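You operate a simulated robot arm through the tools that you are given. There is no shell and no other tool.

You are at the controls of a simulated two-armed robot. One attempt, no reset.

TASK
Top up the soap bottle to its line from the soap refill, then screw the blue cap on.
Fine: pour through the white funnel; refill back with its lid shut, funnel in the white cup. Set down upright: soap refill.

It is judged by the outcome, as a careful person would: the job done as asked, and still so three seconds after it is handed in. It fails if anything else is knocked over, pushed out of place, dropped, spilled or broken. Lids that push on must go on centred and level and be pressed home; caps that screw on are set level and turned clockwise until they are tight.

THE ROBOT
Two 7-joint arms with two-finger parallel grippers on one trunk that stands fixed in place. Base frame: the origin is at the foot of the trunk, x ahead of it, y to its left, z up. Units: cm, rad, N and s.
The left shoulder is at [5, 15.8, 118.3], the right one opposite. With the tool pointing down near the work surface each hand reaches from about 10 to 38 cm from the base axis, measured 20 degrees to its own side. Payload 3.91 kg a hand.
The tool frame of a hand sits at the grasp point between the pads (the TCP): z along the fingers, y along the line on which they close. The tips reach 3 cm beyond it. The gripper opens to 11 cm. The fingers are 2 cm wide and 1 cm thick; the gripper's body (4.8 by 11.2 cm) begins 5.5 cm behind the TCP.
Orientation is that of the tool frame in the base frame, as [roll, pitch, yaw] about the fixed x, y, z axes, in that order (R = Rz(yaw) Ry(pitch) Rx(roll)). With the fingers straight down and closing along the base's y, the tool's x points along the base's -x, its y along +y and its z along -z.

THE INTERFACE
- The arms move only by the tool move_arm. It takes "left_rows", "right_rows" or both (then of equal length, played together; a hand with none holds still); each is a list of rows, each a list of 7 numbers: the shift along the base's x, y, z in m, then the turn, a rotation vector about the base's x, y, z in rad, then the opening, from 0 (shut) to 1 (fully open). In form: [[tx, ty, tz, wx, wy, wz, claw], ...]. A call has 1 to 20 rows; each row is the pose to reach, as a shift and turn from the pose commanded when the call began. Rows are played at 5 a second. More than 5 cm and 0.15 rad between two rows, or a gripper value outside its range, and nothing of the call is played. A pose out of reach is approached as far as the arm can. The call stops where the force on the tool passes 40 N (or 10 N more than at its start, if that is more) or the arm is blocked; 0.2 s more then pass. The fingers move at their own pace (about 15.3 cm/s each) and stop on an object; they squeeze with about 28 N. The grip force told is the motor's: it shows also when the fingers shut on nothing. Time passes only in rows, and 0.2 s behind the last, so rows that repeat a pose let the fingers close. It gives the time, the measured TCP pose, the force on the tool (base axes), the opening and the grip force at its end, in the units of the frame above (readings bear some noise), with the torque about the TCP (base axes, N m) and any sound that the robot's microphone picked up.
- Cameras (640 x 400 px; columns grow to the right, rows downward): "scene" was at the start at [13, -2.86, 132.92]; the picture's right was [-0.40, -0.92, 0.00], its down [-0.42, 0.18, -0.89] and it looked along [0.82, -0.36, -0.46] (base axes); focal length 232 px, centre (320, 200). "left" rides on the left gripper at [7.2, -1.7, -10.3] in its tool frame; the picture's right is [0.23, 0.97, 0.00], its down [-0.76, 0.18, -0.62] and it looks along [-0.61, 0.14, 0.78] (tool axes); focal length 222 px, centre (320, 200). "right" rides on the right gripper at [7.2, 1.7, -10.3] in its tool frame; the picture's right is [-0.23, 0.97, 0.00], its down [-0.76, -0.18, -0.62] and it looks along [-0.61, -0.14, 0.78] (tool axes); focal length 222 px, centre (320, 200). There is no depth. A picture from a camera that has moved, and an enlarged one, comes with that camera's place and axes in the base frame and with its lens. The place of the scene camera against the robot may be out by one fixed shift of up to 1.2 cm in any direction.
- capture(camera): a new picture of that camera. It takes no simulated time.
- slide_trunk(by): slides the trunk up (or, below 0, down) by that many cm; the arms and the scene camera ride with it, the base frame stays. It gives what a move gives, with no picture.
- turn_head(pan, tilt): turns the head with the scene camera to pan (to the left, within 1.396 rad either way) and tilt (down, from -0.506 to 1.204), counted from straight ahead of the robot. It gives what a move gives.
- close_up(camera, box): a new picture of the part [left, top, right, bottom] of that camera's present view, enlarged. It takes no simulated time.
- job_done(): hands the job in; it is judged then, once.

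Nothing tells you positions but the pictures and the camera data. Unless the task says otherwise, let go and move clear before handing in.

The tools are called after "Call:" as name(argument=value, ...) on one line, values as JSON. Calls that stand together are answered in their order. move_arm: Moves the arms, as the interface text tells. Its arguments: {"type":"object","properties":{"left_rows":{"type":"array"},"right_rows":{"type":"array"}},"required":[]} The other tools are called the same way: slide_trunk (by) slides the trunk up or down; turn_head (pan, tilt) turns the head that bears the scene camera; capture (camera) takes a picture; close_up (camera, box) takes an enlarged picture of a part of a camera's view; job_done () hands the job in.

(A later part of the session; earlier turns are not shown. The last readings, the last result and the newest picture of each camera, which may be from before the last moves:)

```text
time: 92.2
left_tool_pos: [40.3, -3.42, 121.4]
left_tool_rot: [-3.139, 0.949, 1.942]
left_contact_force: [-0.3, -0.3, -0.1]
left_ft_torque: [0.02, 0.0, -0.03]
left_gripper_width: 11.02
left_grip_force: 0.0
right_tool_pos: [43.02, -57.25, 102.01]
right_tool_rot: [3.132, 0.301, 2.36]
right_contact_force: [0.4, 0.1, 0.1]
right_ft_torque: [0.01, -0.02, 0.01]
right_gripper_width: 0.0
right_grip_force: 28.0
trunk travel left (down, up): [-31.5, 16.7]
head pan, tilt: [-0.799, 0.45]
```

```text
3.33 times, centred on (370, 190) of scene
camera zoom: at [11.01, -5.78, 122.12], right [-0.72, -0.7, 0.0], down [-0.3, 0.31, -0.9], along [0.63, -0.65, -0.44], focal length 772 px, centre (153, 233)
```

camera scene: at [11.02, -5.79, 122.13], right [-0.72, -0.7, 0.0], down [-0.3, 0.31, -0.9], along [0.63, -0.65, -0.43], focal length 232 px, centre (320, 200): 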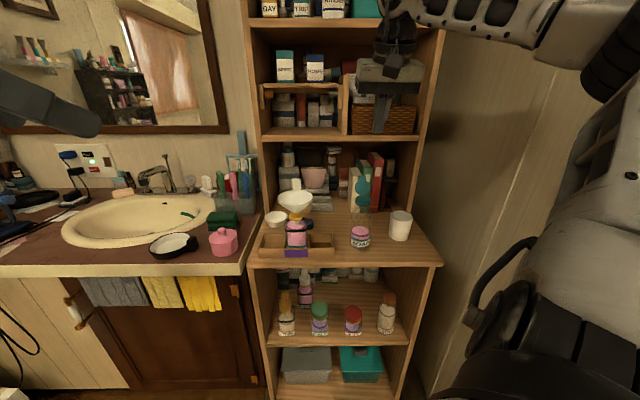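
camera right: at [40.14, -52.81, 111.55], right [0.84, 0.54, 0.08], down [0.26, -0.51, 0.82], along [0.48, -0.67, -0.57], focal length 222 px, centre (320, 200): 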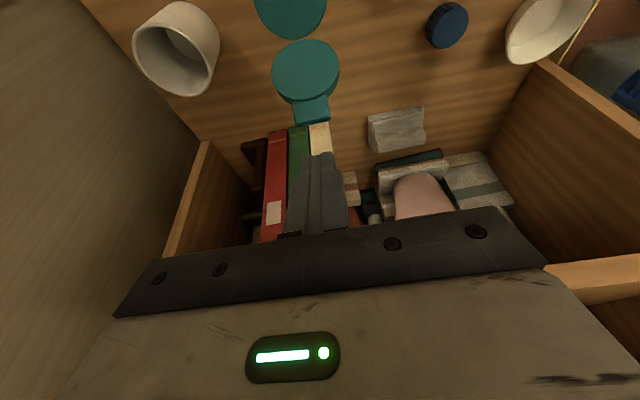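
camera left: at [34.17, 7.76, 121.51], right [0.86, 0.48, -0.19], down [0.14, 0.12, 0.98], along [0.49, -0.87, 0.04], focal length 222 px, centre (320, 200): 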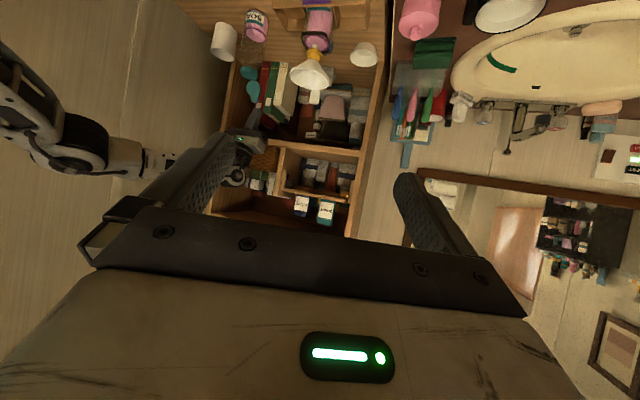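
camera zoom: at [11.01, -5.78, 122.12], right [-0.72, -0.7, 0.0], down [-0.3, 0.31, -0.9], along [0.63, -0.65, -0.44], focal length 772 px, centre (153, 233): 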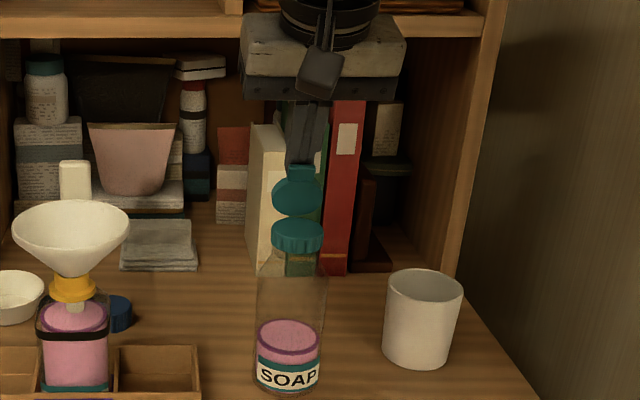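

Call:
move_arm(right_rows=[[-0.0035, 0.0035, 0, 0, 0, 0, 0], [-0.007, 0.007, 0, 0, 0, 0, 0], [-0.0105, 0.0105, -0.002, 0, 0, 0, 0], [-0.014, 0.014, -0.004, 0, 0, 0, 0]])

Call:
close_up(camera="left", box=[215, 0, 295, 120])

Call:
close_up(camera="right", box=[250, 0, 390, 200])

Call:
close_up(camera="scene", box=[335, 130, 405, 250])

```text
time: 93.2
left_tool_pos: [40.27, -3.42, 121.41]
left_tool_rot: [-3.139, 0.95, 1.942]
left_contact_force: [-0.4, -0.4, 0.6]
left_ft_torque: [-0.01, 0.02, -0.03]
left_gripper_width: 11.0
left_grip_force: 0.1
right_tool_pos: [41.55, -55.82, 101.45]
right_tool_rot: [3.13, 0.3, 2.36]
right_contact_force: [-0.2, 0.2, 0.1]
right_ft_torque: [0.02, -0.01, 0.0]
right_gripper_width: 0.0
right_grip_force: 27.9
trunk travel left (down, up): [-31.5, 16.7]
head pan, tilt: [-0.799, 0.45]
```

```text
3.33 times, centred on (255, 60) of left
camera zoom: at [34.17, 7.77, 121.51], right [0.86, 0.48, -0.19], down [0.14, 0.12, 0.98], along [0.49, -0.87, 0.04], focal length 740 px, centre (537, 667)
```

zoom: 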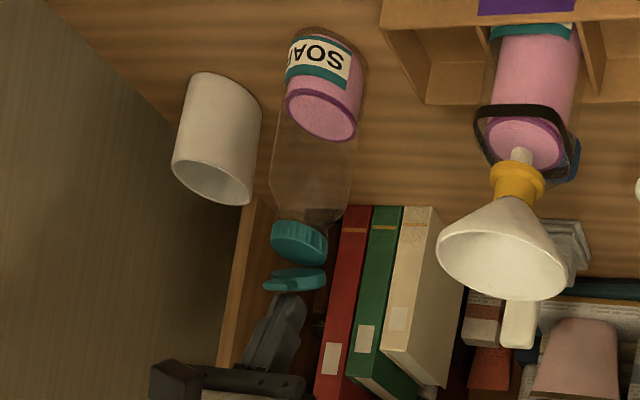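

```text
2.00 times, centred on (320, 100) of right
camera zoom: at [35.46, -47.86, 109.2], right [0.84, 0.54, 0.08], down [0.26, -0.51, 0.82], along [0.48, -0.67, -0.57], focal length 444 px, centre (320, 400)
```

zoom: 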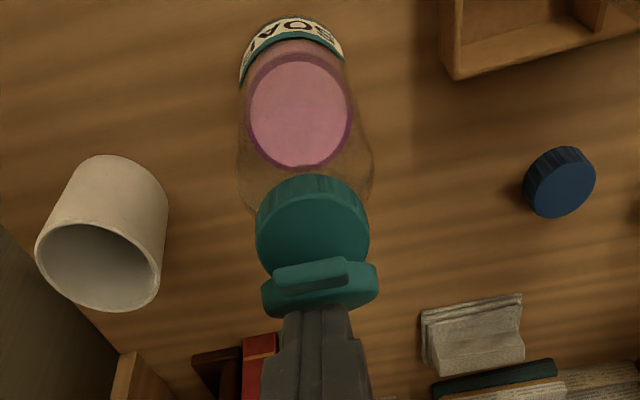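

```text
3.33 times, centred on (370, 190) of scene
camera zoom: at [11.01, -5.79, 122.13], right [-0.72, -0.7, 0.0], down [-0.3, 0.31, -0.9], along [0.63, -0.65, -0.44], focal length 772 px, centre (153, 233)
```

zoom: 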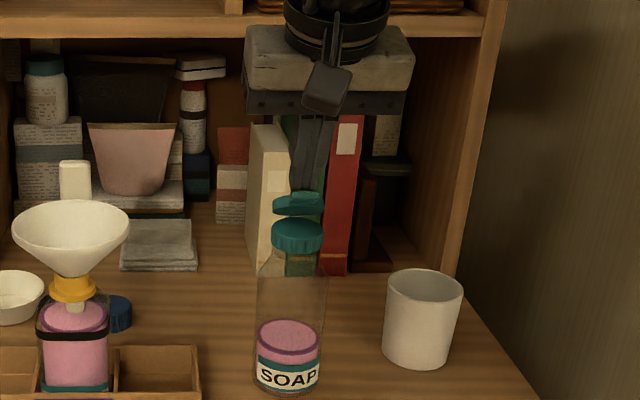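

The lid is well past vertical and folding forward. I'll push down on it gently now. A downward push cannot tip the bottle.

Call:
move_arm(right_rows=[[0, 0, -0.004, 0, 0, 0, 0], [0, 0, -0.008, 0, 0, 0, 0], [0, 0, -0.012, 0, 0, 0, 0]])

Call:
close_up(camera="left", box=[215, 0, 295, 120])

Call:
close_up(camera="right", box=[250, 0, 390, 200])

Call:
close_up(camera="scene", box=[335, 130, 405, 250])

```text
time: 94.0
left_tool_pos: [40.31, -3.35, 121.42]
left_tool_rot: [-3.138, 0.95, 1.941]
left_contact_force: [-0.6, 0.1, 0.3]
left_ft_torque: [0.04, -0.01, 0.0]
left_gripper_width: 11.0
left_grip_force: 0.0
right_tool_pos: [41.58, -55.96, 100.35]
right_tool_rot: [3.129, 0.302, 2.356]
right_contact_force: [0.7, -0.4, 0.4]
right_ft_torque: [0.01, 0.03, -0.02]
right_gripper_width: 0.0
right_grip_force: 27.7
trunk travel left (down, up): [-31.5, 16.7]
head pan, tilt: [-0.799, 0.45]
```

```text
3.33 times, centred on (255, 60) of left
camera zoom: at [34.17, 7.76, 121.51], right [0.86, 0.48, -0.19], down [0.14, 0.12, 0.98], along [0.49, -0.87, 0.04], focal length 740 px, centre (537, 667)
```

zoom: 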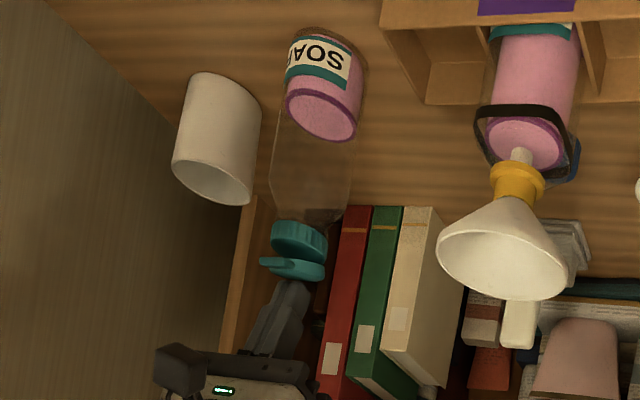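

```text
2.00 times, centred on (320, 100) of right
camera zoom: at [35.57, -47.97, 108.08], right [0.84, 0.54, 0.08], down [0.26, -0.52, 0.82], along [0.48, -0.67, -0.57], focal length 444 px, centre (320, 400)
```

zoom: 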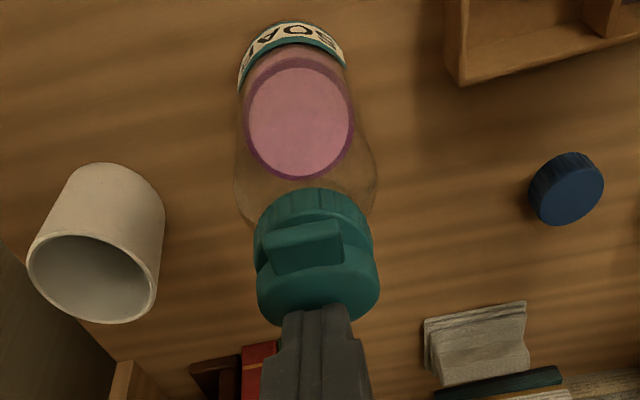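

```text
3.33 times, centred on (370, 190) of scene
camera zoom: at [11.02, -5.79, 122.12], right [-0.72, -0.7, 0.0], down [-0.3, 0.31, -0.9], along [0.63, -0.65, -0.44], focal length 772 px, centre (153, 233)
```

zoom: 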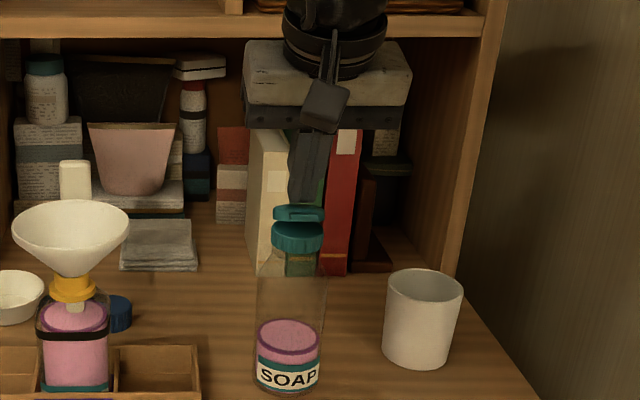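

Call:
move_arm(right_rows=[[0, 0, -0.004, 0, 0, 0, 0], [0, 0, -0.008, 0, 0, 0, 0], [0, 0, -0.011, 0, 0, 0, 0]])

Call:
close_up(camera="left", box=[215, 0, 295, 120])

Call:
close_up(camera="scene", box=[345, 150, 395, 250])

```text
time: 94.8
left_tool_pos: [40.28, -3.3, 121.37]
left_tool_rot: [-3.14, 0.951, 1.942]
left_contact_force: [-0.3, -0.3, -0.3]
left_ft_torque: [0.0, -0.01, -0.01]
left_gripper_width: 10.99
left_grip_force: 0.0
right_tool_pos: [41.6, -56.05, 99.63]
right_tool_rot: [3.128, 0.306, 2.359]
right_contact_force: [-2.7, -1.4, 10.9]
right_ft_torque: [-0.02, 0.03, -0.02]
right_gripper_width: 0.0
right_grip_force: 28.4
trunk travel left (down, up): [-31.5, 16.7]
head pan, tilt: [-0.799, 0.45]
```

```text
3.33 times, centred on (255, 60) of left
camera zoom: at [34.09, 7.84, 121.56], right [0.86, 0.48, -0.19], down [0.14, 0.13, 0.98], along [0.49, -0.87, 0.04], focal length 740 px, centre (537, 667)
```

zoom: 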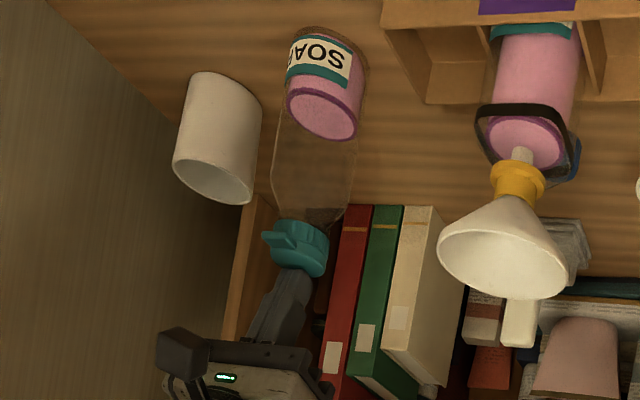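

```text
4.00 times, centred on (370, 200) of scene
camera zoom: at [10.93, -5.71, 122.16], right [-0.72, -0.7, 0.0], down [-0.3, 0.31, -0.9], along [0.63, -0.65, -0.43], focal length 927 px, centre (120, 200)
```

zoom: 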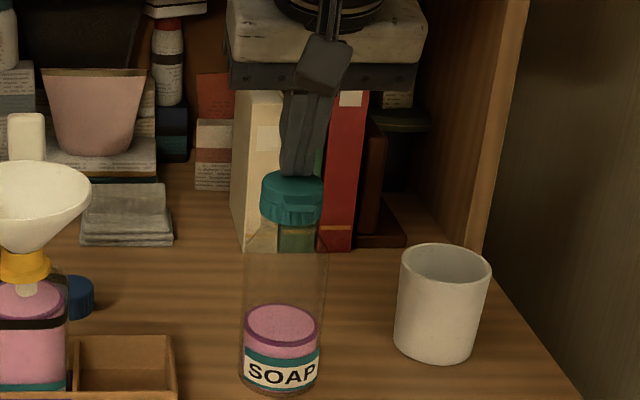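

The lid is down on the cap with 11 N. I'll press it home more firmly.

Call:
move_arm(right_rows=[[0, 0, -0.003, 0, 0, 0, 0], [0, 0, -0.006, 0, 0, 0, 0]])

Call:
close_up(camera="scene", box=[345, 170, 385, 250])

Call:
close_up(camera="left", box=[230, 0, 280, 90])

```text
time: 95.4
left_tool_pos: [40.05, -3.16, 121.55]
left_tool_rot: [3.14, 0.955, 1.941]
left_contact_force: [0.4, -0.8, 0.1]
left_ft_torque: [0.04, -0.01, -0.01]
left_gripper_width: 11.0
left_grip_force: 0.1
right_tool_pos: [41.53, -55.78, 99.51]
right_tool_rot: [3.126, 0.315, 2.358]
right_contact_force: [-1.5, -3.3, 37.7]
right_ft_torque: [-0.08, 0.0, -0.02]
right_gripper_width: 0.01
right_grip_force: 27.6
trunk travel left (down, up): [-31.5, 16.7]
head pan, tilt: [-0.799, 0.45]
```

```text
5.00 times, centred on (365, 210) of scene
camera zoom: at [10.76, -5.5, 122.22], right [-0.72, -0.7, 0.0], down [-0.3, 0.31, -0.9], along [0.63, -0.65, -0.43], focal length 1158 px, centre (95, 150)
```

zoom: 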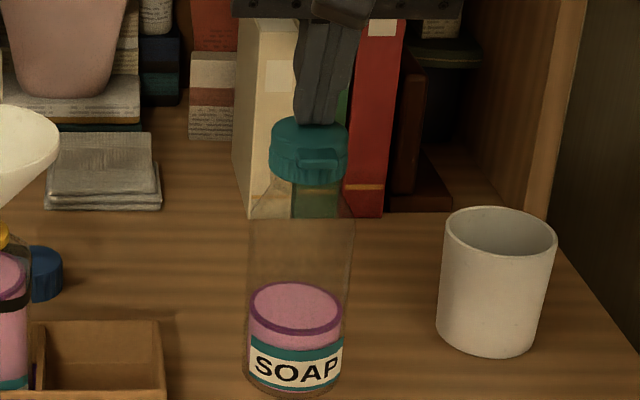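

```text
4.44 times, centred on (255, 45) of left
camera zoom: at [33.92, 8.05, 121.63], right [0.86, 0.47, -0.19], down [0.14, 0.13, 0.98], along [0.49, -0.87, 0.04], focal length 987 px, centre (609, 889)
```

zoom: 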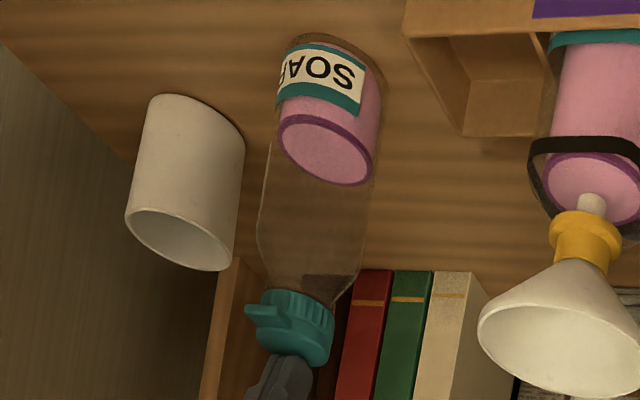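

Pressed with 38 N. I'll lift off and check whether the lid stays flush.

Call:
move_arm(right_rows=[[0, 0, 0.006, 0, 0, 0, 0], [0, 0, 0.015, 0, 0, 0, 0], [0, 0, 0.03, 0, 0, 0, 0], [0, 0, 0.06, 0, 0, 0, 0]])

Call:
close_up(camera="scene", box=[345, 180, 385, 210])

Call:
close_up(camera="left", box=[235, 45, 275, 95])

Call:
close_up(camera="right", box=[260, 60, 370, 200])

```text
time: 96.4
left_tool_pos: [40.31, -3.37, 121.32]
left_tool_rot: [-3.14, 0.952, 1.942]
left_contact_force: [-0.3, 0.7, 0.2]
left_ft_torque: [0.0, -0.01, 0.04]
left_gripper_width: 11.01
left_grip_force: 0.0
right_tool_pos: [41.7, -55.94, 104.38]
right_tool_rot: [3.131, 0.298, 2.36]
right_contact_force: [0.1, 0.2, -0.1]
right_ft_torque: [-0.01, 0.02, -0.02]
right_gripper_width: 0.0
right_grip_force: 27.8
trunk travel left (down, up): [-31.5, 16.7]
head pan, tilt: [-0.799, 0.45]
```

```text
13.33 times, centred on (365, 195) of scene
camera zoom: at [11.01, -5.77, 122.11], right [-0.72, -0.7, 0.0], down [-0.3, 0.31, -0.9], along [0.63, -0.65, -0.43], focal length 3089 px, centre (-280, 267)
```

zoom: 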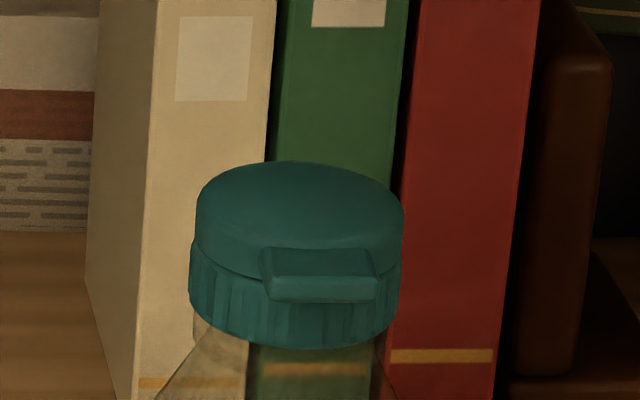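

```text
8.00 times, centred on (255, 70) of left
camera zoom: at [34.16, 7.78, 121.5], right [0.86, 0.48, -0.19], down [0.14, 0.12, 0.98], along [0.49, -0.87, 0.04], focal length 1777 px, centre (840, 1240)
```

zoom: 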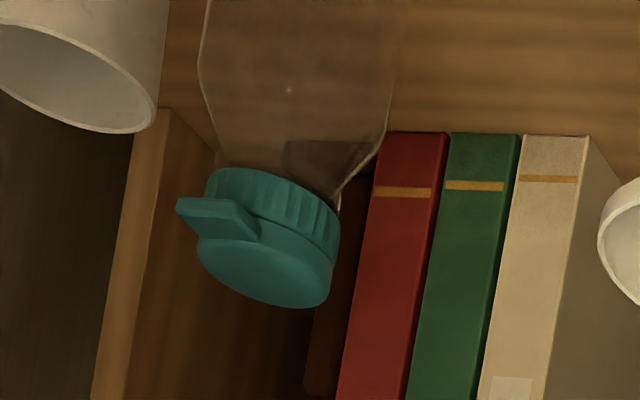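

```text
2.86 times, centred on (315, 130) of right
camera zoom: at [35.6, -47.82, 112.22], right [0.84, 0.54, 0.08], down [0.26, -0.52, 0.82], along [0.48, -0.66, -0.57], focal length 635 px, centre (334, 400)
```

zoom: 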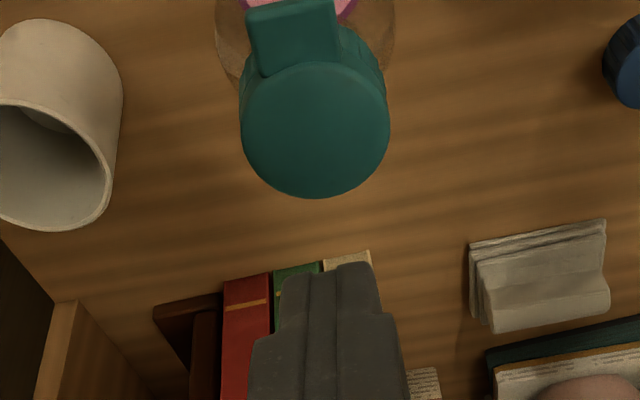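

The lid looks shut and flush. For certainty I'll press once more nearer the front edge, opposite the hinge.

Call:
move_arm(right_rows=[[-0.005, 0.005, -0.02, 0, 0, 0, 0], [-0.0055, 0.0055, -0.035, 0, 0, 0, 0], [-0.0055, 0.0055, -0.043, 0, 0, 0, 0], [-0.0055, 0.0055, -0.047, 0, 0, 0, 0]])

Call:
move_arm(right_rows=[[0, 0, -0.003, 0, 0, 0, 0], [0, 0, -0.005, 0, 0, 0, 0]])

Call:
close_up(camera="scene", box=[345, 170, 385, 250])

```text
time: 97.4
left_tool_pos: [40.3, -3.42, 121.36]
left_tool_rot: [-3.139, 0.951, 1.943]
left_contact_force: [-0.7, 0.6, -0.7]
left_ft_torque: [-0.01, -0.04, 0.04]
left_gripper_width: 10.99
left_grip_force: 0.1
right_tool_pos: [41.19, -55.32, 99.91]
right_tool_rot: [3.129, 0.299, 2.359]
right_contact_force: [0.5, -0.8, 0.1]
right_ft_torque: [0.0, 0.01, -0.02]
right_gripper_width: 0.02
right_grip_force: 27.6
trunk travel left (down, up): [-31.5, 16.7]
head pan, tilt: [-0.799, 0.45]
```

```text
time: 98.0
left_tool_pos: [40.31, -3.27, 121.49]
left_tool_rot: [-3.14, 0.951, 1.943]
left_contact_force: [0.1, -0.4, 0.3]
left_ft_torque: [0.03, -0.03, 0.02]
left_gripper_width: 11.02
left_grip_force: 0.0
right_tool_pos: [41.27, -55.45, 99.52]
right_tool_rot: [3.13, 0.301, 2.362]
right_contact_force: [-0.4, -0.7, 2.6]
right_ft_torque: [0.0, 0.02, -0.01]
right_gripper_width: 0.0
right_grip_force: 27.8
trunk travel left (down, up): [-31.5, 16.7]
head pan, tilt: [-0.799, 0.45]
```

```text
5.00 times, centred on (365, 210) of scene
camera zoom: at [11.0, -5.76, 122.13], right [-0.72, -0.7, 0.0], down [-0.3, 0.31, -0.9], along [0.63, -0.65, -0.43], focal length 1158 px, centre (95, 150)
```

zoom: 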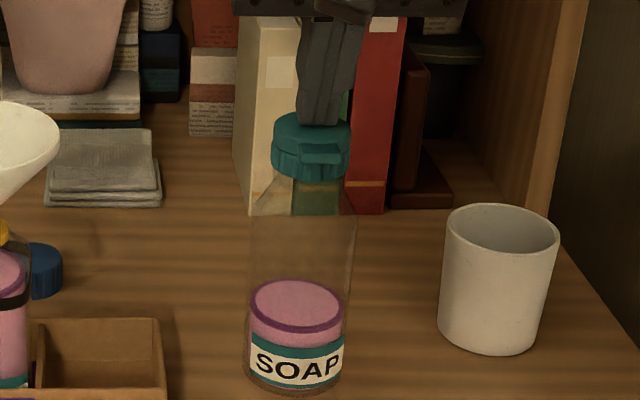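

Call:
move_arm(right_rows=[[0, 0, -0.003, 0, 0, 0, 0], [0, 0, -0.006, 0, 0, 0, 0]])

Call:
move_arm(right_rows=[[0, 0, 0.008, 0, 0, 0, 0], [0, 0, 0.02, 0, 0, 0, 0], [0, 0, 0.04, 0, 0, 0, 0], [0, 0, 0.07, 0, 0, 0, 0]])

Call:
close_up(camera="scene", box=[345, 180, 385, 210])

Call:
close_up(camera="left", box=[235, 45, 275, 95])

```text
time: 98.6
left_tool_pos: [40.15, -3.23, 121.43]
left_tool_rot: [-3.139, 0.953, 1.942]
left_contact_force: [0.5, -0.4, 0.2]
left_ft_torque: [-0.02, -0.03, -0.03]
left_gripper_width: 10.99
left_grip_force: 0.2
right_tool_pos: [41.14, -55.15, 99.51]
right_tool_rot: [3.129, 0.311, 2.357]
right_contact_force: [-0.7, -1.1, 22.8]
right_ft_torque: [-0.06, 0.04, -0.01]
right_gripper_width: 0.0
right_grip_force: 28.5
trunk travel left (down, up): [-31.5, 16.7]
head pan, tilt: [-0.799, 0.45]
```

```text
time: 99.6
left_tool_pos: [40.28, -3.35, 121.38]
left_tool_rot: [-3.14, 0.952, 1.942]
left_contact_force: [0.2, 0.0, 0.4]
left_ft_torque: [-0.01, -0.01, -0.01]
left_gripper_width: 11.01
left_grip_force: 0.1
right_tool_pos: [40.92, -55.29, 106.32]
right_tool_rot: [3.13, 0.297, 2.358]
right_contact_force: [-1.0, 0.7, 0.2]
right_ft_torque: [0.04, -0.01, -0.02]
right_gripper_width: 0.01
right_grip_force: 27.9
trunk travel left (down, up): [-31.5, 16.7]
head pan, tilt: [-0.799, 0.45]
```

```text
13.33 times, centred on (365, 195) of scene
camera zoom: at [11.01, -5.76, 122.12], right [-0.72, -0.7, 0.0], down [-0.3, 0.31, -0.9], along [0.63, -0.65, -0.43], focal length 3089 px, centre (-280, 267)
```

zoom: 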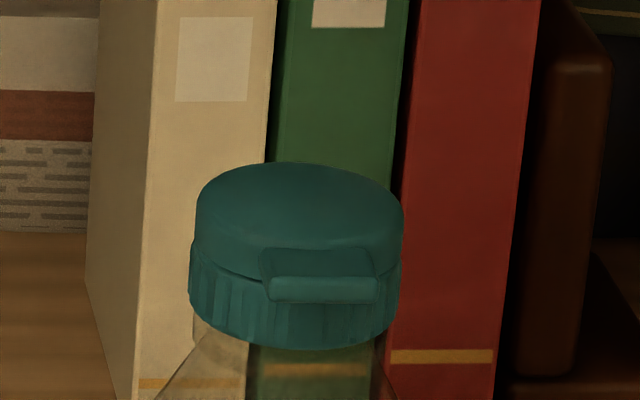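

```text
8.00 times, centred on (255, 70) of left
camera zoom: at [34.16, 7.79, 121.51], right [0.86, 0.48, -0.19], down [0.14, 0.12, 0.98], along [0.49, -0.87, 0.04], focal length 1777 px, centre (840, 1240)
```

zoom: 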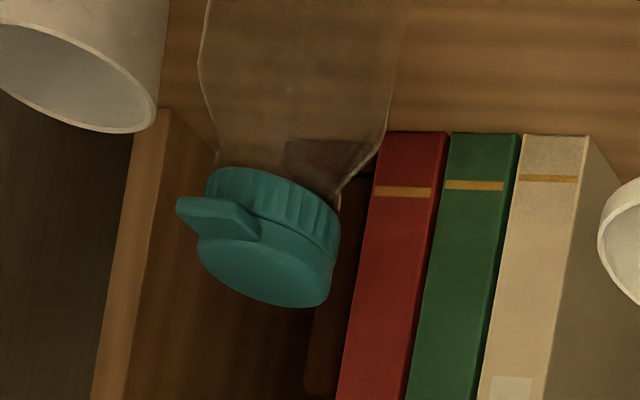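

The lid is shut and the refill hasn't moved. Now the funnel: I'll raise the trunk back to its earlier height, bring the right hand vertical and open over the funnel.

Call:
slide_trunk(by=11)

Call:
move_arm(right_rows=[[-0.01, 0.02, 0, 0.07, 0.07, 0, 0.3], [-0.01, 0.04, 0, 0.14, 0.14, 0, 0.6], [0.0, 0.06, 0, 0.212, 0.212, 0, 1.0], [0.025, 0.08, 0, 0.212, 0.212, 0, 1.0], [0.05, 0.1, 0, 0.212, 0.212, 0, 1.0], [0.08, 0.12, 0, 0.212, 0.212, 0, 1.0], [0.105, 0.135, 0, 0.212, 0.212, 0, 1.0], [0.119, 0.143, 0, 0.212, 0.212, 0, 1.0], [0.119, 0.143, 0, 0.212, 0.212, 0, 1.0]])

Call:
capture(camera="right")

Call:
capture(camera="scene")

```text
time: 101.1
left_tool_pos: [40.43, -3.45, 132.36]
left_tool_rot: [-3.138, 0.95, 1.946]
left_contact_force: [0.1, 0.9, -0.5]
left_ft_torque: [0.0, -0.01, 0.0]
left_gripper_width: 10.99
left_grip_force: 0.1
right_tool_pos: [40.91, -55.44, 117.07]
right_tool_rot: [3.128, 0.3, 2.359]
right_contact_force: [-0.2, -0.1, 0.1]
right_ft_torque: [-0.02, 0.0, 0.03]
right_gripper_width: 0.01
right_grip_force: 28.0
trunk travel left (down, up): [-42.5, 5.7]
head pan, tilt: [-0.799, 0.45]
```

```text
time: 103.1
left_tool_pos: [40.21, -3.35, 132.35]
left_tool_rot: [-3.14, 0.949, 1.942]
left_contact_force: [-0.5, 0.1, -0.7]
left_ft_torque: [0.01, 0.01, 0.0]
left_gripper_width: 11.0
left_grip_force: 0.1
right_tool_pos: [52.73, -41.11, 117.04]
right_tool_rot: [3.129, -0.001, 2.359]
right_contact_force: [-0.4, -0.4, -0.5]
right_ft_torque: [0.0, -0.02, -0.01]
right_gripper_width: 11.02
right_grip_force: 0.1
trunk travel left (down, up): [-42.5, 5.7]
head pan, tilt: [-0.799, 0.45]
```

```text
taken
camera right: at [48.65, -34.97, 127.44], right [0.85, 0.53, 0.01], down [0.41, -0.67, 0.62], along [0.34, -0.52, -0.78], focal length 222 px, centre (320, 200)
```

right: 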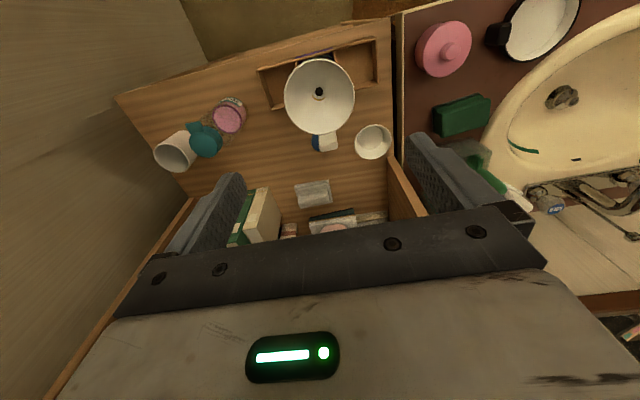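

```text
taken
camera scene: at [11.01, -5.79, 133.12], right [-0.72, -0.7, 0.0], down [-0.3, 0.31, -0.9], along [0.63, -0.65, -0.44], focal length 232 px, centre (320, 200)
```

scene: 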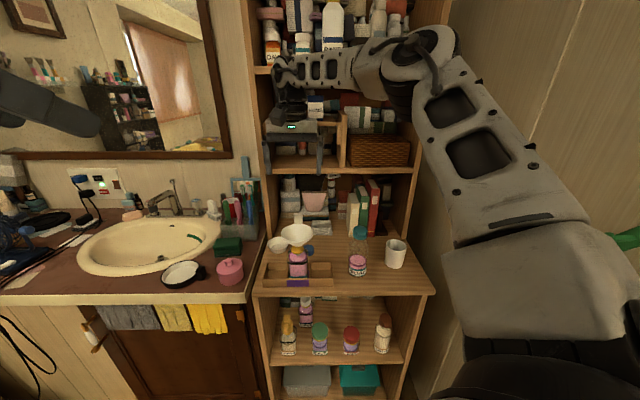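

Call:
move_arm(right_rows=[[0.002, 0.0005, -0.04, -0.009, 0.009, 0, 1.0], [0.002, 0.0005, -0.08, -0.009, 0.009, 0, 1.0], [0.002, 0.0005, -0.12, -0.009, 0.009, 0, 1.0], [0.002, 0.0005, -0.15, -0.009, 0.009, 0, 1.0], [0.002, 0.0005, -0.175, -0.009, 0.009, 0, 1.0]])

Call:
capture(camera="right")

Call:
close_up(camera="scene", box=[250, 170, 350, 290])

```text
time: 104.3
left_tool_pos: [40.27, -3.51, 132.44]
left_tool_rot: [-3.139, 0.951, 1.944]
left_contact_force: [-0.2, -0.4, 0.1]
left_ft_torque: [-0.03, -0.01, 0.01]
left_gripper_width: 11.0
left_grip_force: 0.1
right_tool_pos: [52.84, -40.8, 99.7]
right_tool_rot: [3.141, 0.001, 2.356]
right_contact_force: [0.3, -0.4, 0.0]
right_ft_torque: [0.0, 0.01, 0.01]
right_gripper_width: 11.0
right_grip_force: 0.1
trunk travel left (down, up): [-42.5, 5.7]
head pan, tilt: [-0.799, 0.45]
```

```text
taken
camera right: at [48.8, -34.66, 109.94], right [0.85, 0.53, 0.0], down [0.41, -0.66, 0.62], along [0.33, -0.53, -0.78], focal length 222 px, centre (320, 200)
```

right: 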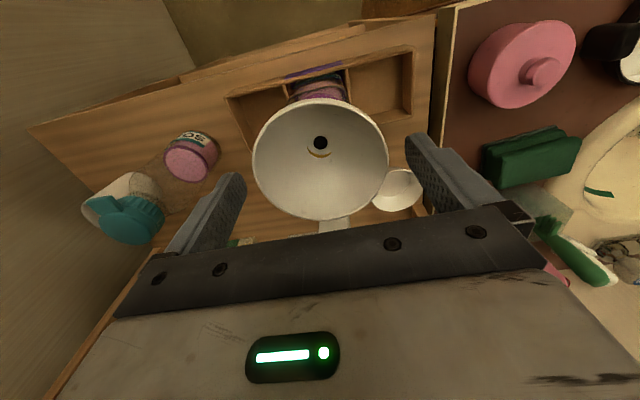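

```text
3.33 times, centred on (300, 230) of scene
camera zoom: at [11.04, -5.81, 133.12], right [-0.72, -0.7, 0.0], down [-0.3, 0.31, -0.9], along [0.63, -0.65, -0.44], focal length 772 px, centre (387, 100)
```

zoom: 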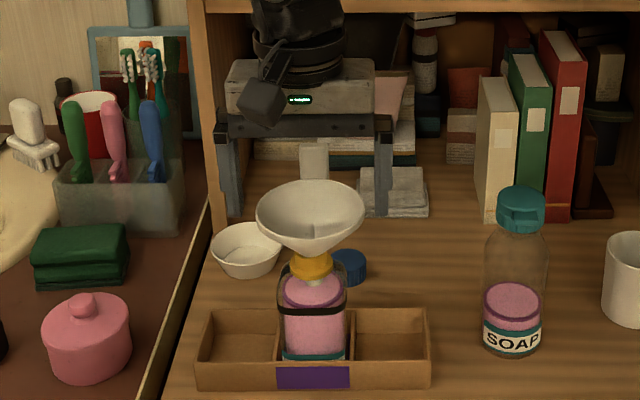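

Call:
move_arm(right_rows=[[0, 0, -0.02, 0, 0, 0, 1.0], [0, 0, -0.036, 0, 0, 0, 1.0], [0, 0, -0.036, 0, 0, 0, 0.9], [0, 0, -0.036, 0, 0, 0, 0.85], [0, 0, -0.036, 0, 0, 0, 0.8], [0, 0, -0.036, 0, 0, 0, 0.7], [0, 0, -0.036, 0, 0, 0, 0.7]])

Call:
capture(camera="right")

Call:
close_up(camera="scene", box=[250, 170, 350, 290])

```text
time: 105.9
left_tool_pos: [40.29, -3.44, 132.36]
left_tool_rot: [-3.137, 0.949, 1.941]
left_contact_force: [-0.1, 0.2, 0.4]
left_ft_torque: [0.0, 0.02, 0.0]
left_gripper_width: 11.02
left_grip_force: 0.1
right_tool_pos: [52.88, -40.97, 96.05]
right_tool_rot: [-3.142, 0.001, 2.359]
right_contact_force: [-0.4, -0.8, 0.2]
right_ft_torque: [-0.01, 0.0, 0.03]
right_gripper_width: 9.09
right_grip_force: 28.3
trunk travel left (down, up): [-42.5, 5.7]
head pan, tilt: [-0.799, 0.45]
```

```text
taken
camera right: at [48.82, -34.7, 106.39], right [0.85, 0.53, 0.0], down [0.41, -0.66, 0.62], along [0.33, -0.53, -0.78], focal length 222 px, centre (320, 200)
```

right: 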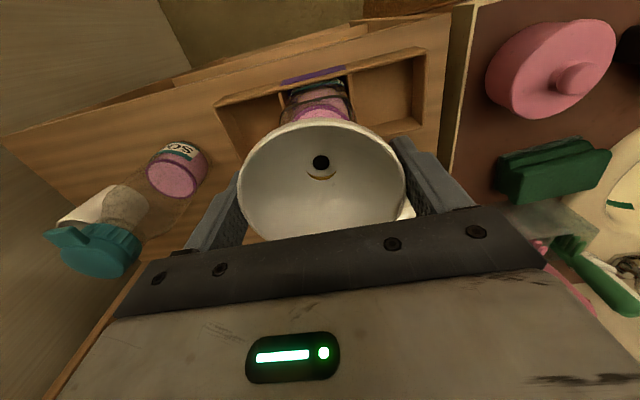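

```text
3.33 times, centred on (300, 230) of scene
camera zoom: at [11.02, -5.79, 133.12], right [-0.72, -0.7, 0.0], down [-0.3, 0.31, -0.9], along [0.63, -0.65, -0.44], focal length 772 px, centre (387, 100)
```

zoom: 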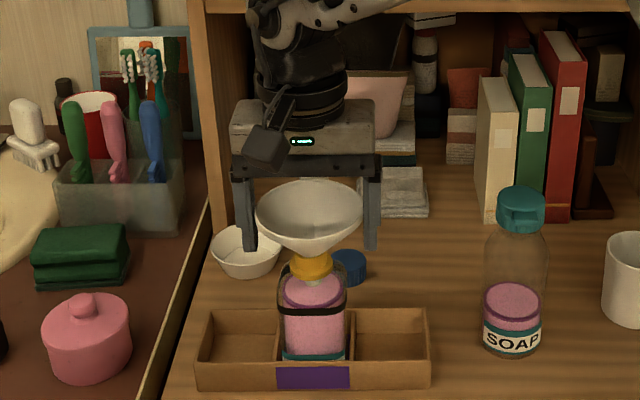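

Gripped. I'll lift the funnel straight out of the bottle.

Call:
move_arm(right_rows=[[0, 0, 0.005, 0, 0, 0, 0.7], [0, 0, 0.012, 0, 0, 0, 0.7], [0, 0, 0.02, 0, 0, 0, 0.7], [0, 0, 0.03, 0, 0, 0, 0.7], [0, 0, 0.045, 0, 0, 0, 0.7], [0, 0, 0.06, 0, 0, 0, 0.7], [0, 0, 0.08, 0, 0, 0, 0.7], [0, 0, 0.1, 0, 0, 0, 0.7]])

Call:
capture(camera="right")

Call:
close_up(camera="scene", box=[250, 150, 350, 290])

```text
time: 107.7
left_tool_pos: [40.29, -3.44, 132.34]
left_tool_rot: [-3.141, 0.951, 1.942]
left_contact_force: [0.3, -0.1, 0.7]
left_ft_torque: [0.02, 0.0, -0.01]
left_gripper_width: 11.01
left_grip_force: 0.1
right_tool_pos: [52.86, -41.0, 106.11]
right_tool_rot: [-3.141, -0.002, 2.361]
right_contact_force: [0.0, 0.5, -0.8]
right_ft_torque: [-0.01, -0.02, 0.01]
right_gripper_width: 9.07
right_grip_force: 28.5
trunk travel left (down, up): [-42.5, 5.7]
head pan, tilt: [-0.799, 0.45]
```

```text
taken
camera right: at [48.89, -34.76, 116.4], right [0.85, 0.53, 0.0], down [0.41, -0.66, 0.62], along [0.33, -0.53, -0.78], focal length 222 px, centre (320, 200)
```

right: 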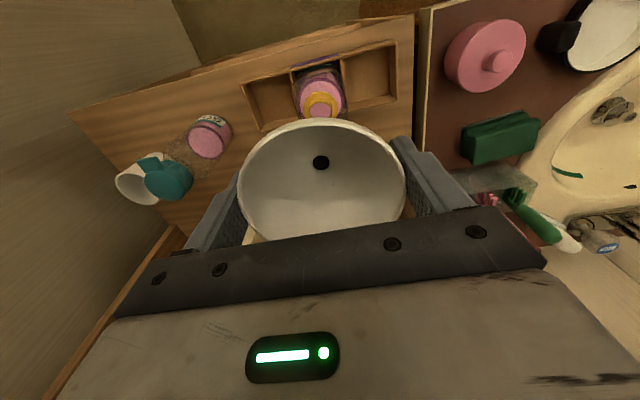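

```text
2.86 times, centred on (300, 220) of scene
camera zoom: at [11.01, -5.78, 133.12], right [-0.72, -0.7, 0.0], down [-0.3, 0.31, -0.9], along [0.63, -0.65, -0.44], focal length 662 px, centre (377, 143)
```

zoom: 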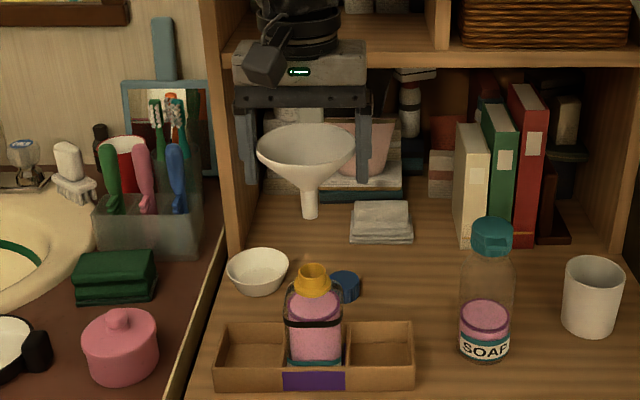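

The funnel is out cleanly and the level is at the line. I'll carry it high over the refill back to above the white cup.

Call:
move_arm(right_rows=[[-0.015, -0.01, 0.03, 0, 0, 0, 0.7], [-0.04, -0.03, 0.05, 0, 0, 0, 0.7], [-0.065, -0.055, 0.05, 0, 0, 0, 0.7], [-0.09, -0.08, 0.05, 0, 0, 0, 0.7], [-0.115, -0.105, 0.05, 0, 0, 0, 0.7], [-0.14, -0.13, 0.05, 0, 0, 0, 0.7], [-0.16, -0.155, 0.05, 0, 0, 0, 0.7], [-0.18, -0.185, 0.05, 0, 0, 0, 0.7], [-0.195, -0.215, 0.05, 0, 0, 0, 0.7], [-0.19, -0.24, 0.035, 0, 0, 0, 0.7], [-0.182, -0.255, 0.015, 0, 0, 0, 0.7], [-0.1766, -0.264, 0, 0, 0, 0, 0.7], [-0.1766, -0.264, 0, 0, 0, 0, 0.7]])

Call:
capture(camera="right")

Call:
capture(camera="scene")

Call:
close_up(camera="scene", box=[350, 150, 440, 280])

```text
time: 110.5
left_tool_pos: [40.26, -3.39, 132.35]
left_tool_rot: [-3.138, 0.95, 1.943]
left_contact_force: [-0.9, -0.6, -0.1]
left_ft_torque: [0.0, 0.01, 0.01]
left_gripper_width: 11.0
left_grip_force: 0.0
right_tool_pos: [35.25, -67.31, 106.1]
right_tool_rot: [-3.14, 0.002, 2.359]
right_contact_force: [0.3, -0.2, 0.8]
right_ft_torque: [0.0, 0.0, -0.02]
right_gripper_width: 9.1
right_grip_force: 27.7
trunk travel left (down, up): [-42.5, 5.7]
head pan, tilt: [-0.799, 0.45]
```

```text
taken
camera right: at [31.24, -61.01, 116.48], right [0.85, 0.53, 0.0], down [0.41, -0.66, 0.62], along [0.33, -0.53, -0.78], focal length 222 px, centre (320, 200)
```

right: 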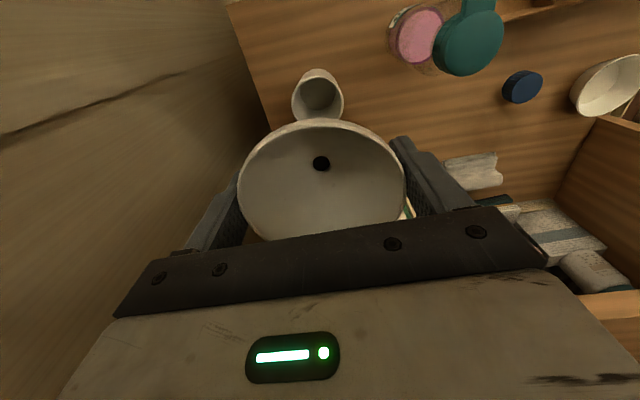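

```text
taken
camera scene: at [11.01, -5.78, 133.13], right [-0.72, -0.7, 0.0], down [-0.3, 0.31, -0.9], along [0.63, -0.65, -0.44], focal length 232 px, centre (320, 200)
```

scene: 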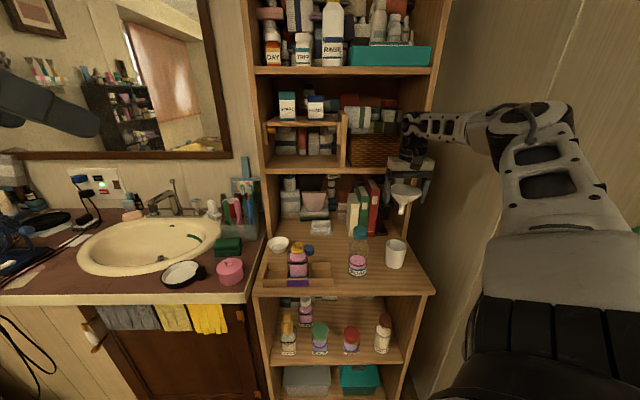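

```text
3.08 times, centred on (395, 215) of scene
camera zoom: at [11.01, -5.78, 133.13], right [-0.72, -0.7, 0.0], down [-0.3, 0.31, -0.9], along [0.63, -0.65, -0.44], focal length 713 px, centre (89, 154)
```

zoom: 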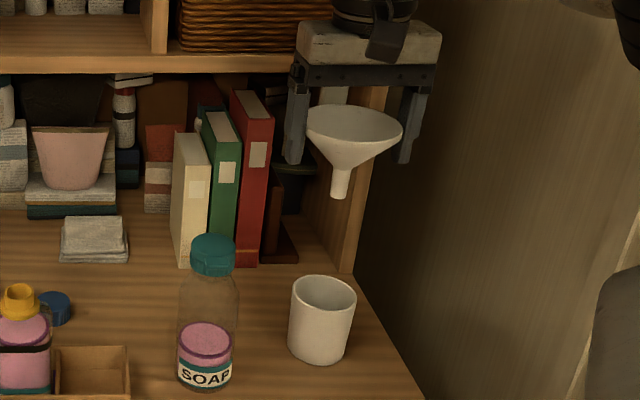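

Call:
move_arm(right_rows=[[-0.001, -0.001, -0.03, 0, 0, 0, 0.7], [-0.001, -0.001, -0.06, 0, 0, 0, 0.7], [-0.001, -0.001, -0.09, 0, 0, 0, 0.7]])

Call:
close_up(camera="scene", box=[360, 180, 430, 275])

Call:
capture(camera="right")

```text
time: 111.3
left_tool_pos: [40.3, -3.45, 132.41]
left_tool_rot: [-3.139, 0.95, 1.942]
left_contact_force: [-0.9, 0.6, 0.0]
left_ft_torque: [0.0, 0.01, -0.01]
left_gripper_width: 10.99
left_grip_force: 0.0
right_tool_pos: [35.14, -67.24, 96.86]
right_tool_rot: [-3.14, 0.0, 2.358]
right_contact_force: [0.4, -0.4, -1.1]
right_ft_torque: [-0.03, 0.01, 0.02]
right_gripper_width: 9.07
right_grip_force: 28.1
trunk travel left (down, up): [-42.5, 5.7]
head pan, tilt: [-0.799, 0.45]
```

```text
4.21 times, centred on (395, 228) of scene
camera zoom: at [11.04, -5.83, 133.12], right [-0.72, -0.7, 0.0], down [-0.3, 0.31, -0.9], along [0.63, -0.65, -0.44], focal length 975 px, centre (4, 84)
```

zoom: 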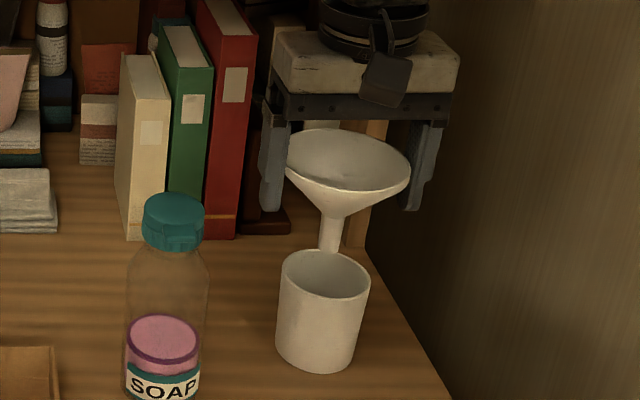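

```text
taken
camera right: at [31.05, -60.94, 107.31], right [0.85, 0.53, 0.0], down [0.41, -0.66, 0.62], along [0.33, -0.53, -0.78], focal length 222 px, centre (320, 200)
```

right: 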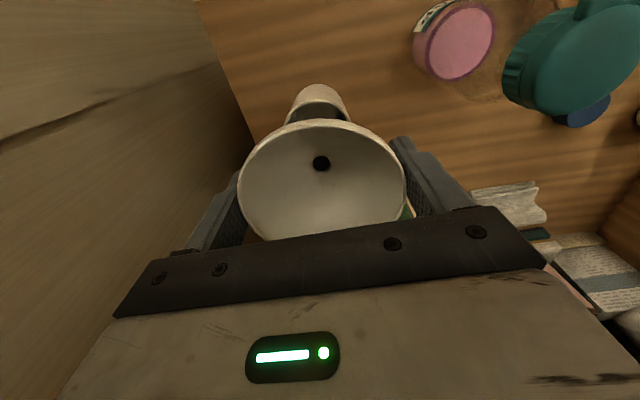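

Call:
move_arm(right_rows=[[0, -0.001, -0.02, 0, 0, 0, 0.7], [0, -0.002, -0.04, 0, 0, 0, 0.7], [0, -0.002, -0.055, 0, 0, 0, 0.7], [0, -0.002, -0.062, 0, 0, 0, 0.7]])

Call:
close_up(camera="scene", box=[360, 180, 430, 275])

```text
time: 112.3
left_tool_pos: [40.27, -3.4, 132.4]
left_tool_rot: [-3.137, 0.949, 1.942]
left_contact_force: [-0.1, 0.3, 0.1]
left_ft_torque: [0.0, 0.0, -0.01]
left_gripper_width: 11.01
left_grip_force: 0.0
right_tool_pos: [35.29, -67.7, 91.02]
right_tool_rot: [3.142, 0.0, 2.359]
right_contact_force: [0.3, 0.5, -0.7]
right_ft_torque: [-0.02, -0.01, -0.01]
right_gripper_width: 9.09
right_grip_force: 27.9
trunk travel left (down, up): [-42.5, 5.7]
head pan, tilt: [-0.799, 0.45]
```

```text
4.21 times, centred on (395, 228) of scene
camera zoom: at [11.02, -5.8, 133.12], right [-0.72, -0.7, 0.0], down [-0.3, 0.31, -0.9], along [0.63, -0.65, -0.44], focal length 975 px, centre (4, 84)
```

zoom: 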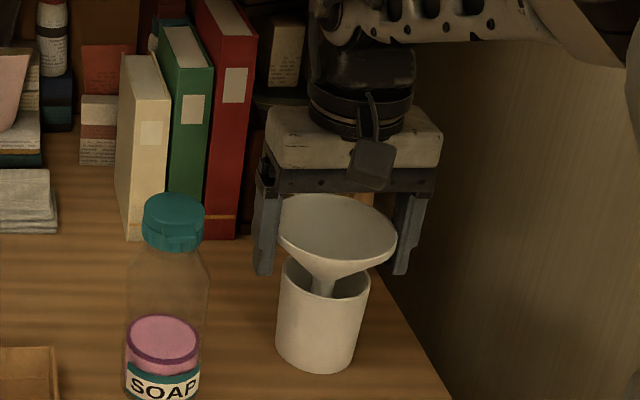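

Call:
move_arm(right_rows=[[0, 0.001, -0.004, 0, 0, 0, 0.7], [0, 0.001, -0.008, 0, 0, 0, 0.7], [0, 0.001, -0.011, 0, 0, 0, 0.7]])

Call:
close_up(camera="scene", box=[360, 180, 430, 275])

```text
time: 113.1
left_tool_pos: [40.3, -3.45, 132.49]
left_tool_rot: [-3.136, 0.949, 1.942]
left_contact_force: [0.8, 0.0, 0.8]
left_ft_torque: [0.0, -0.04, 0.01]
left_gripper_width: 11.0
left_grip_force: 0.1
right_tool_pos: [35.26, -67.36, 89.91]
right_tool_rot: [-3.141, 0.003, 2.359]
right_contact_force: [0.0, 0.0, -1.1]
right_ft_torque: [0.01, 0.02, 0.0]
right_gripper_width: 9.06
right_grip_force: 28.1
right hand out of reach, approached as far as the arm can: row 3
trunk travel left (down, up): [-42.5, 5.7]
head pan, tilt: [-0.799, 0.45]
```

```text
4.21 times, centred on (395, 228) of scene
camera zoom: at [11.02, -5.79, 133.12], right [-0.72, -0.7, 0.0], down [-0.3, 0.31, -0.9], along [0.63, -0.65, -0.44], focal length 975 px, centre (4, 84)
```

zoom: 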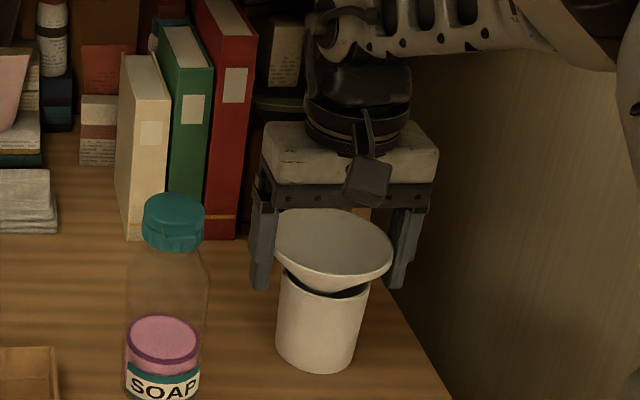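

Just a few millimetres above its seat, at the arm's limit. I'll lower the trunk slightly.

Call:
slide_trunk(by=-0.3)

Call:
close_up(camera="scene", box=[370, 195, 420, 265])

```text
time: 113.6
left_tool_pos: [40.29, -3.43, 132.14]
left_tool_rot: [-3.139, 0.95, 1.944]
left_contact_force: [-0.7, -0.6, -0.7]
left_ft_torque: [-0.02, -0.03, -0.04]
left_gripper_width: 10.99
left_grip_force: 0.2
right_tool_pos: [35.24, -67.38, 89.58]
right_tool_rot: [-3.141, 0.002, 2.356]
right_contact_force: [0.8, 1.0, -0.4]
right_ft_torque: [0.01, -0.01, 0.01]
right_gripper_width: 9.08
right_grip_force: 27.9
trunk travel left (down, up): [-42.2, 6.0]
head pan, tilt: [-0.799, 0.45]
```

```text
5.71 times, centred on (395, 230) of scene
camera zoom: at [11.01, -5.79, 132.82], right [-0.72, -0.7, 0.0], down [-0.3, 0.31, -0.9], along [0.63, -0.65, -0.44], focal length 1324 px, centre (-109, 29)
```

zoom: 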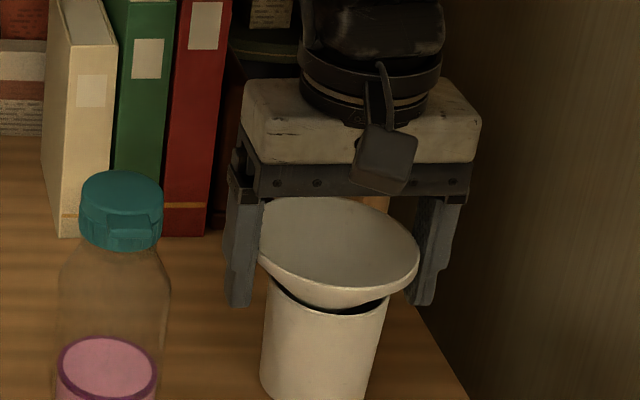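

Call:
slide_trunk(by=-0.3)

Call:
close_up(camera="scene", box=[370, 195, 420, 265])

```text
time: 114.1
left_tool_pos: [40.4, -3.43, 131.86]
left_tool_rot: [-3.14, 0.951, 1.942]
left_contact_force: [0.9, 0.2, 0.4]
left_ft_torque: [0.01, 0.0, -0.02]
left_gripper_width: 10.99
left_grip_force: 0.0
right_tool_pos: [35.15, -67.33, 89.23]
right_tool_rot: [-3.141, 0.001, 2.358]
right_contact_force: [-0.6, -1.4, 0.2]
right_ft_torque: [-0.01, 0.02, 0.0]
right_gripper_width: 9.06
right_grip_force: 28.0
trunk travel left (down, up): [-41.9, 6.3]
head pan, tilt: [-0.799, 0.45]
```

```text
5.71 times, centred on (395, 230) of scene
camera zoom: at [11.01, -5.79, 132.52], right [-0.72, -0.7, 0.0], down [-0.3, 0.31, -0.9], along [0.63, -0.65, -0.44], focal length 1324 px, centre (-109, 29)
```

zoom: 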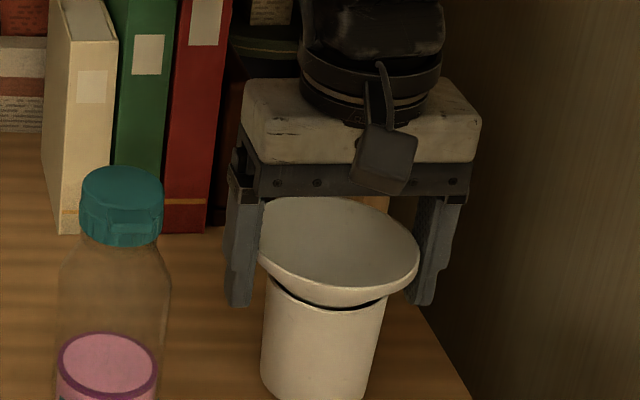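

Call:
move_arm(right_rows=[[0, 0, 0, 0, 0, 0, 0.83], [0, 0, 0, 0, 0, 0, 0.86], [0, 0, 0, 0, 0, 0, 0.92], [0, 0, 0, 0, 0, 0, 1.0], [0, 0, 0, 0, 0, 0, 1.0]])

Call:
close_up(camera="scene", box=[370, 195, 420, 265])

Call:
capture(camera="right")

```text
time: 115.3
left_tool_pos: [40.37, -3.46, 131.74]
left_tool_rot: [-3.137, 0.951, 1.943]
left_contact_force: [0.4, 0.5, -0.1]
left_ft_torque: [0.02, 0.01, -0.01]
left_gripper_width: 10.99
left_grip_force: 0.1
right_tool_pos: [35.23, -67.36, 89.29]
right_tool_rot: [3.14, 0.003, 2.356]
right_contact_force: [0.6, 0.1, 0.3]
right_ft_torque: [-0.01, -0.02, 0.05]
right_gripper_width: 11.01
right_grip_force: 0.2
trunk travel left (down, up): [-41.9, 6.3]
head pan, tilt: [-0.799, 0.45]
```

```text
5.71 times, centred on (395, 230) of scene
camera zoom: at [11.02, -5.79, 132.52], right [-0.72, -0.7, 0.0], down [-0.3, 0.31, -0.9], along [0.63, -0.65, -0.44], focal length 1324 px, centre (-109, 29)
```

zoom: 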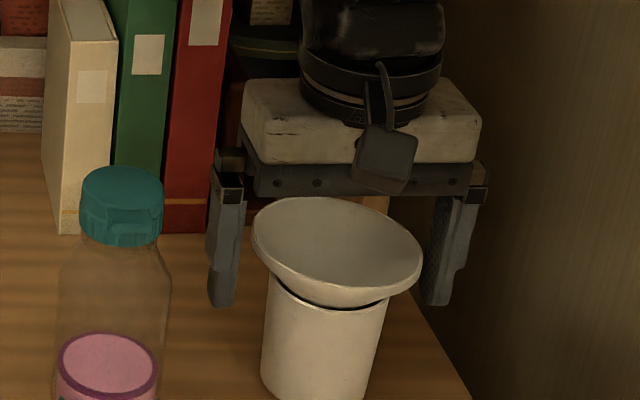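

```text
taken
camera right: at [31.1, -61.1, 99.57], right [0.85, 0.53, 0.0], down [0.41, -0.66, 0.62], along [0.33, -0.53, -0.78], focal length 222 px, centre (320, 200)
```

right: 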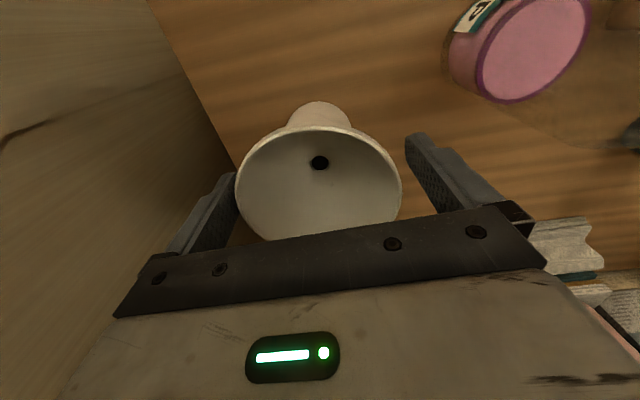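

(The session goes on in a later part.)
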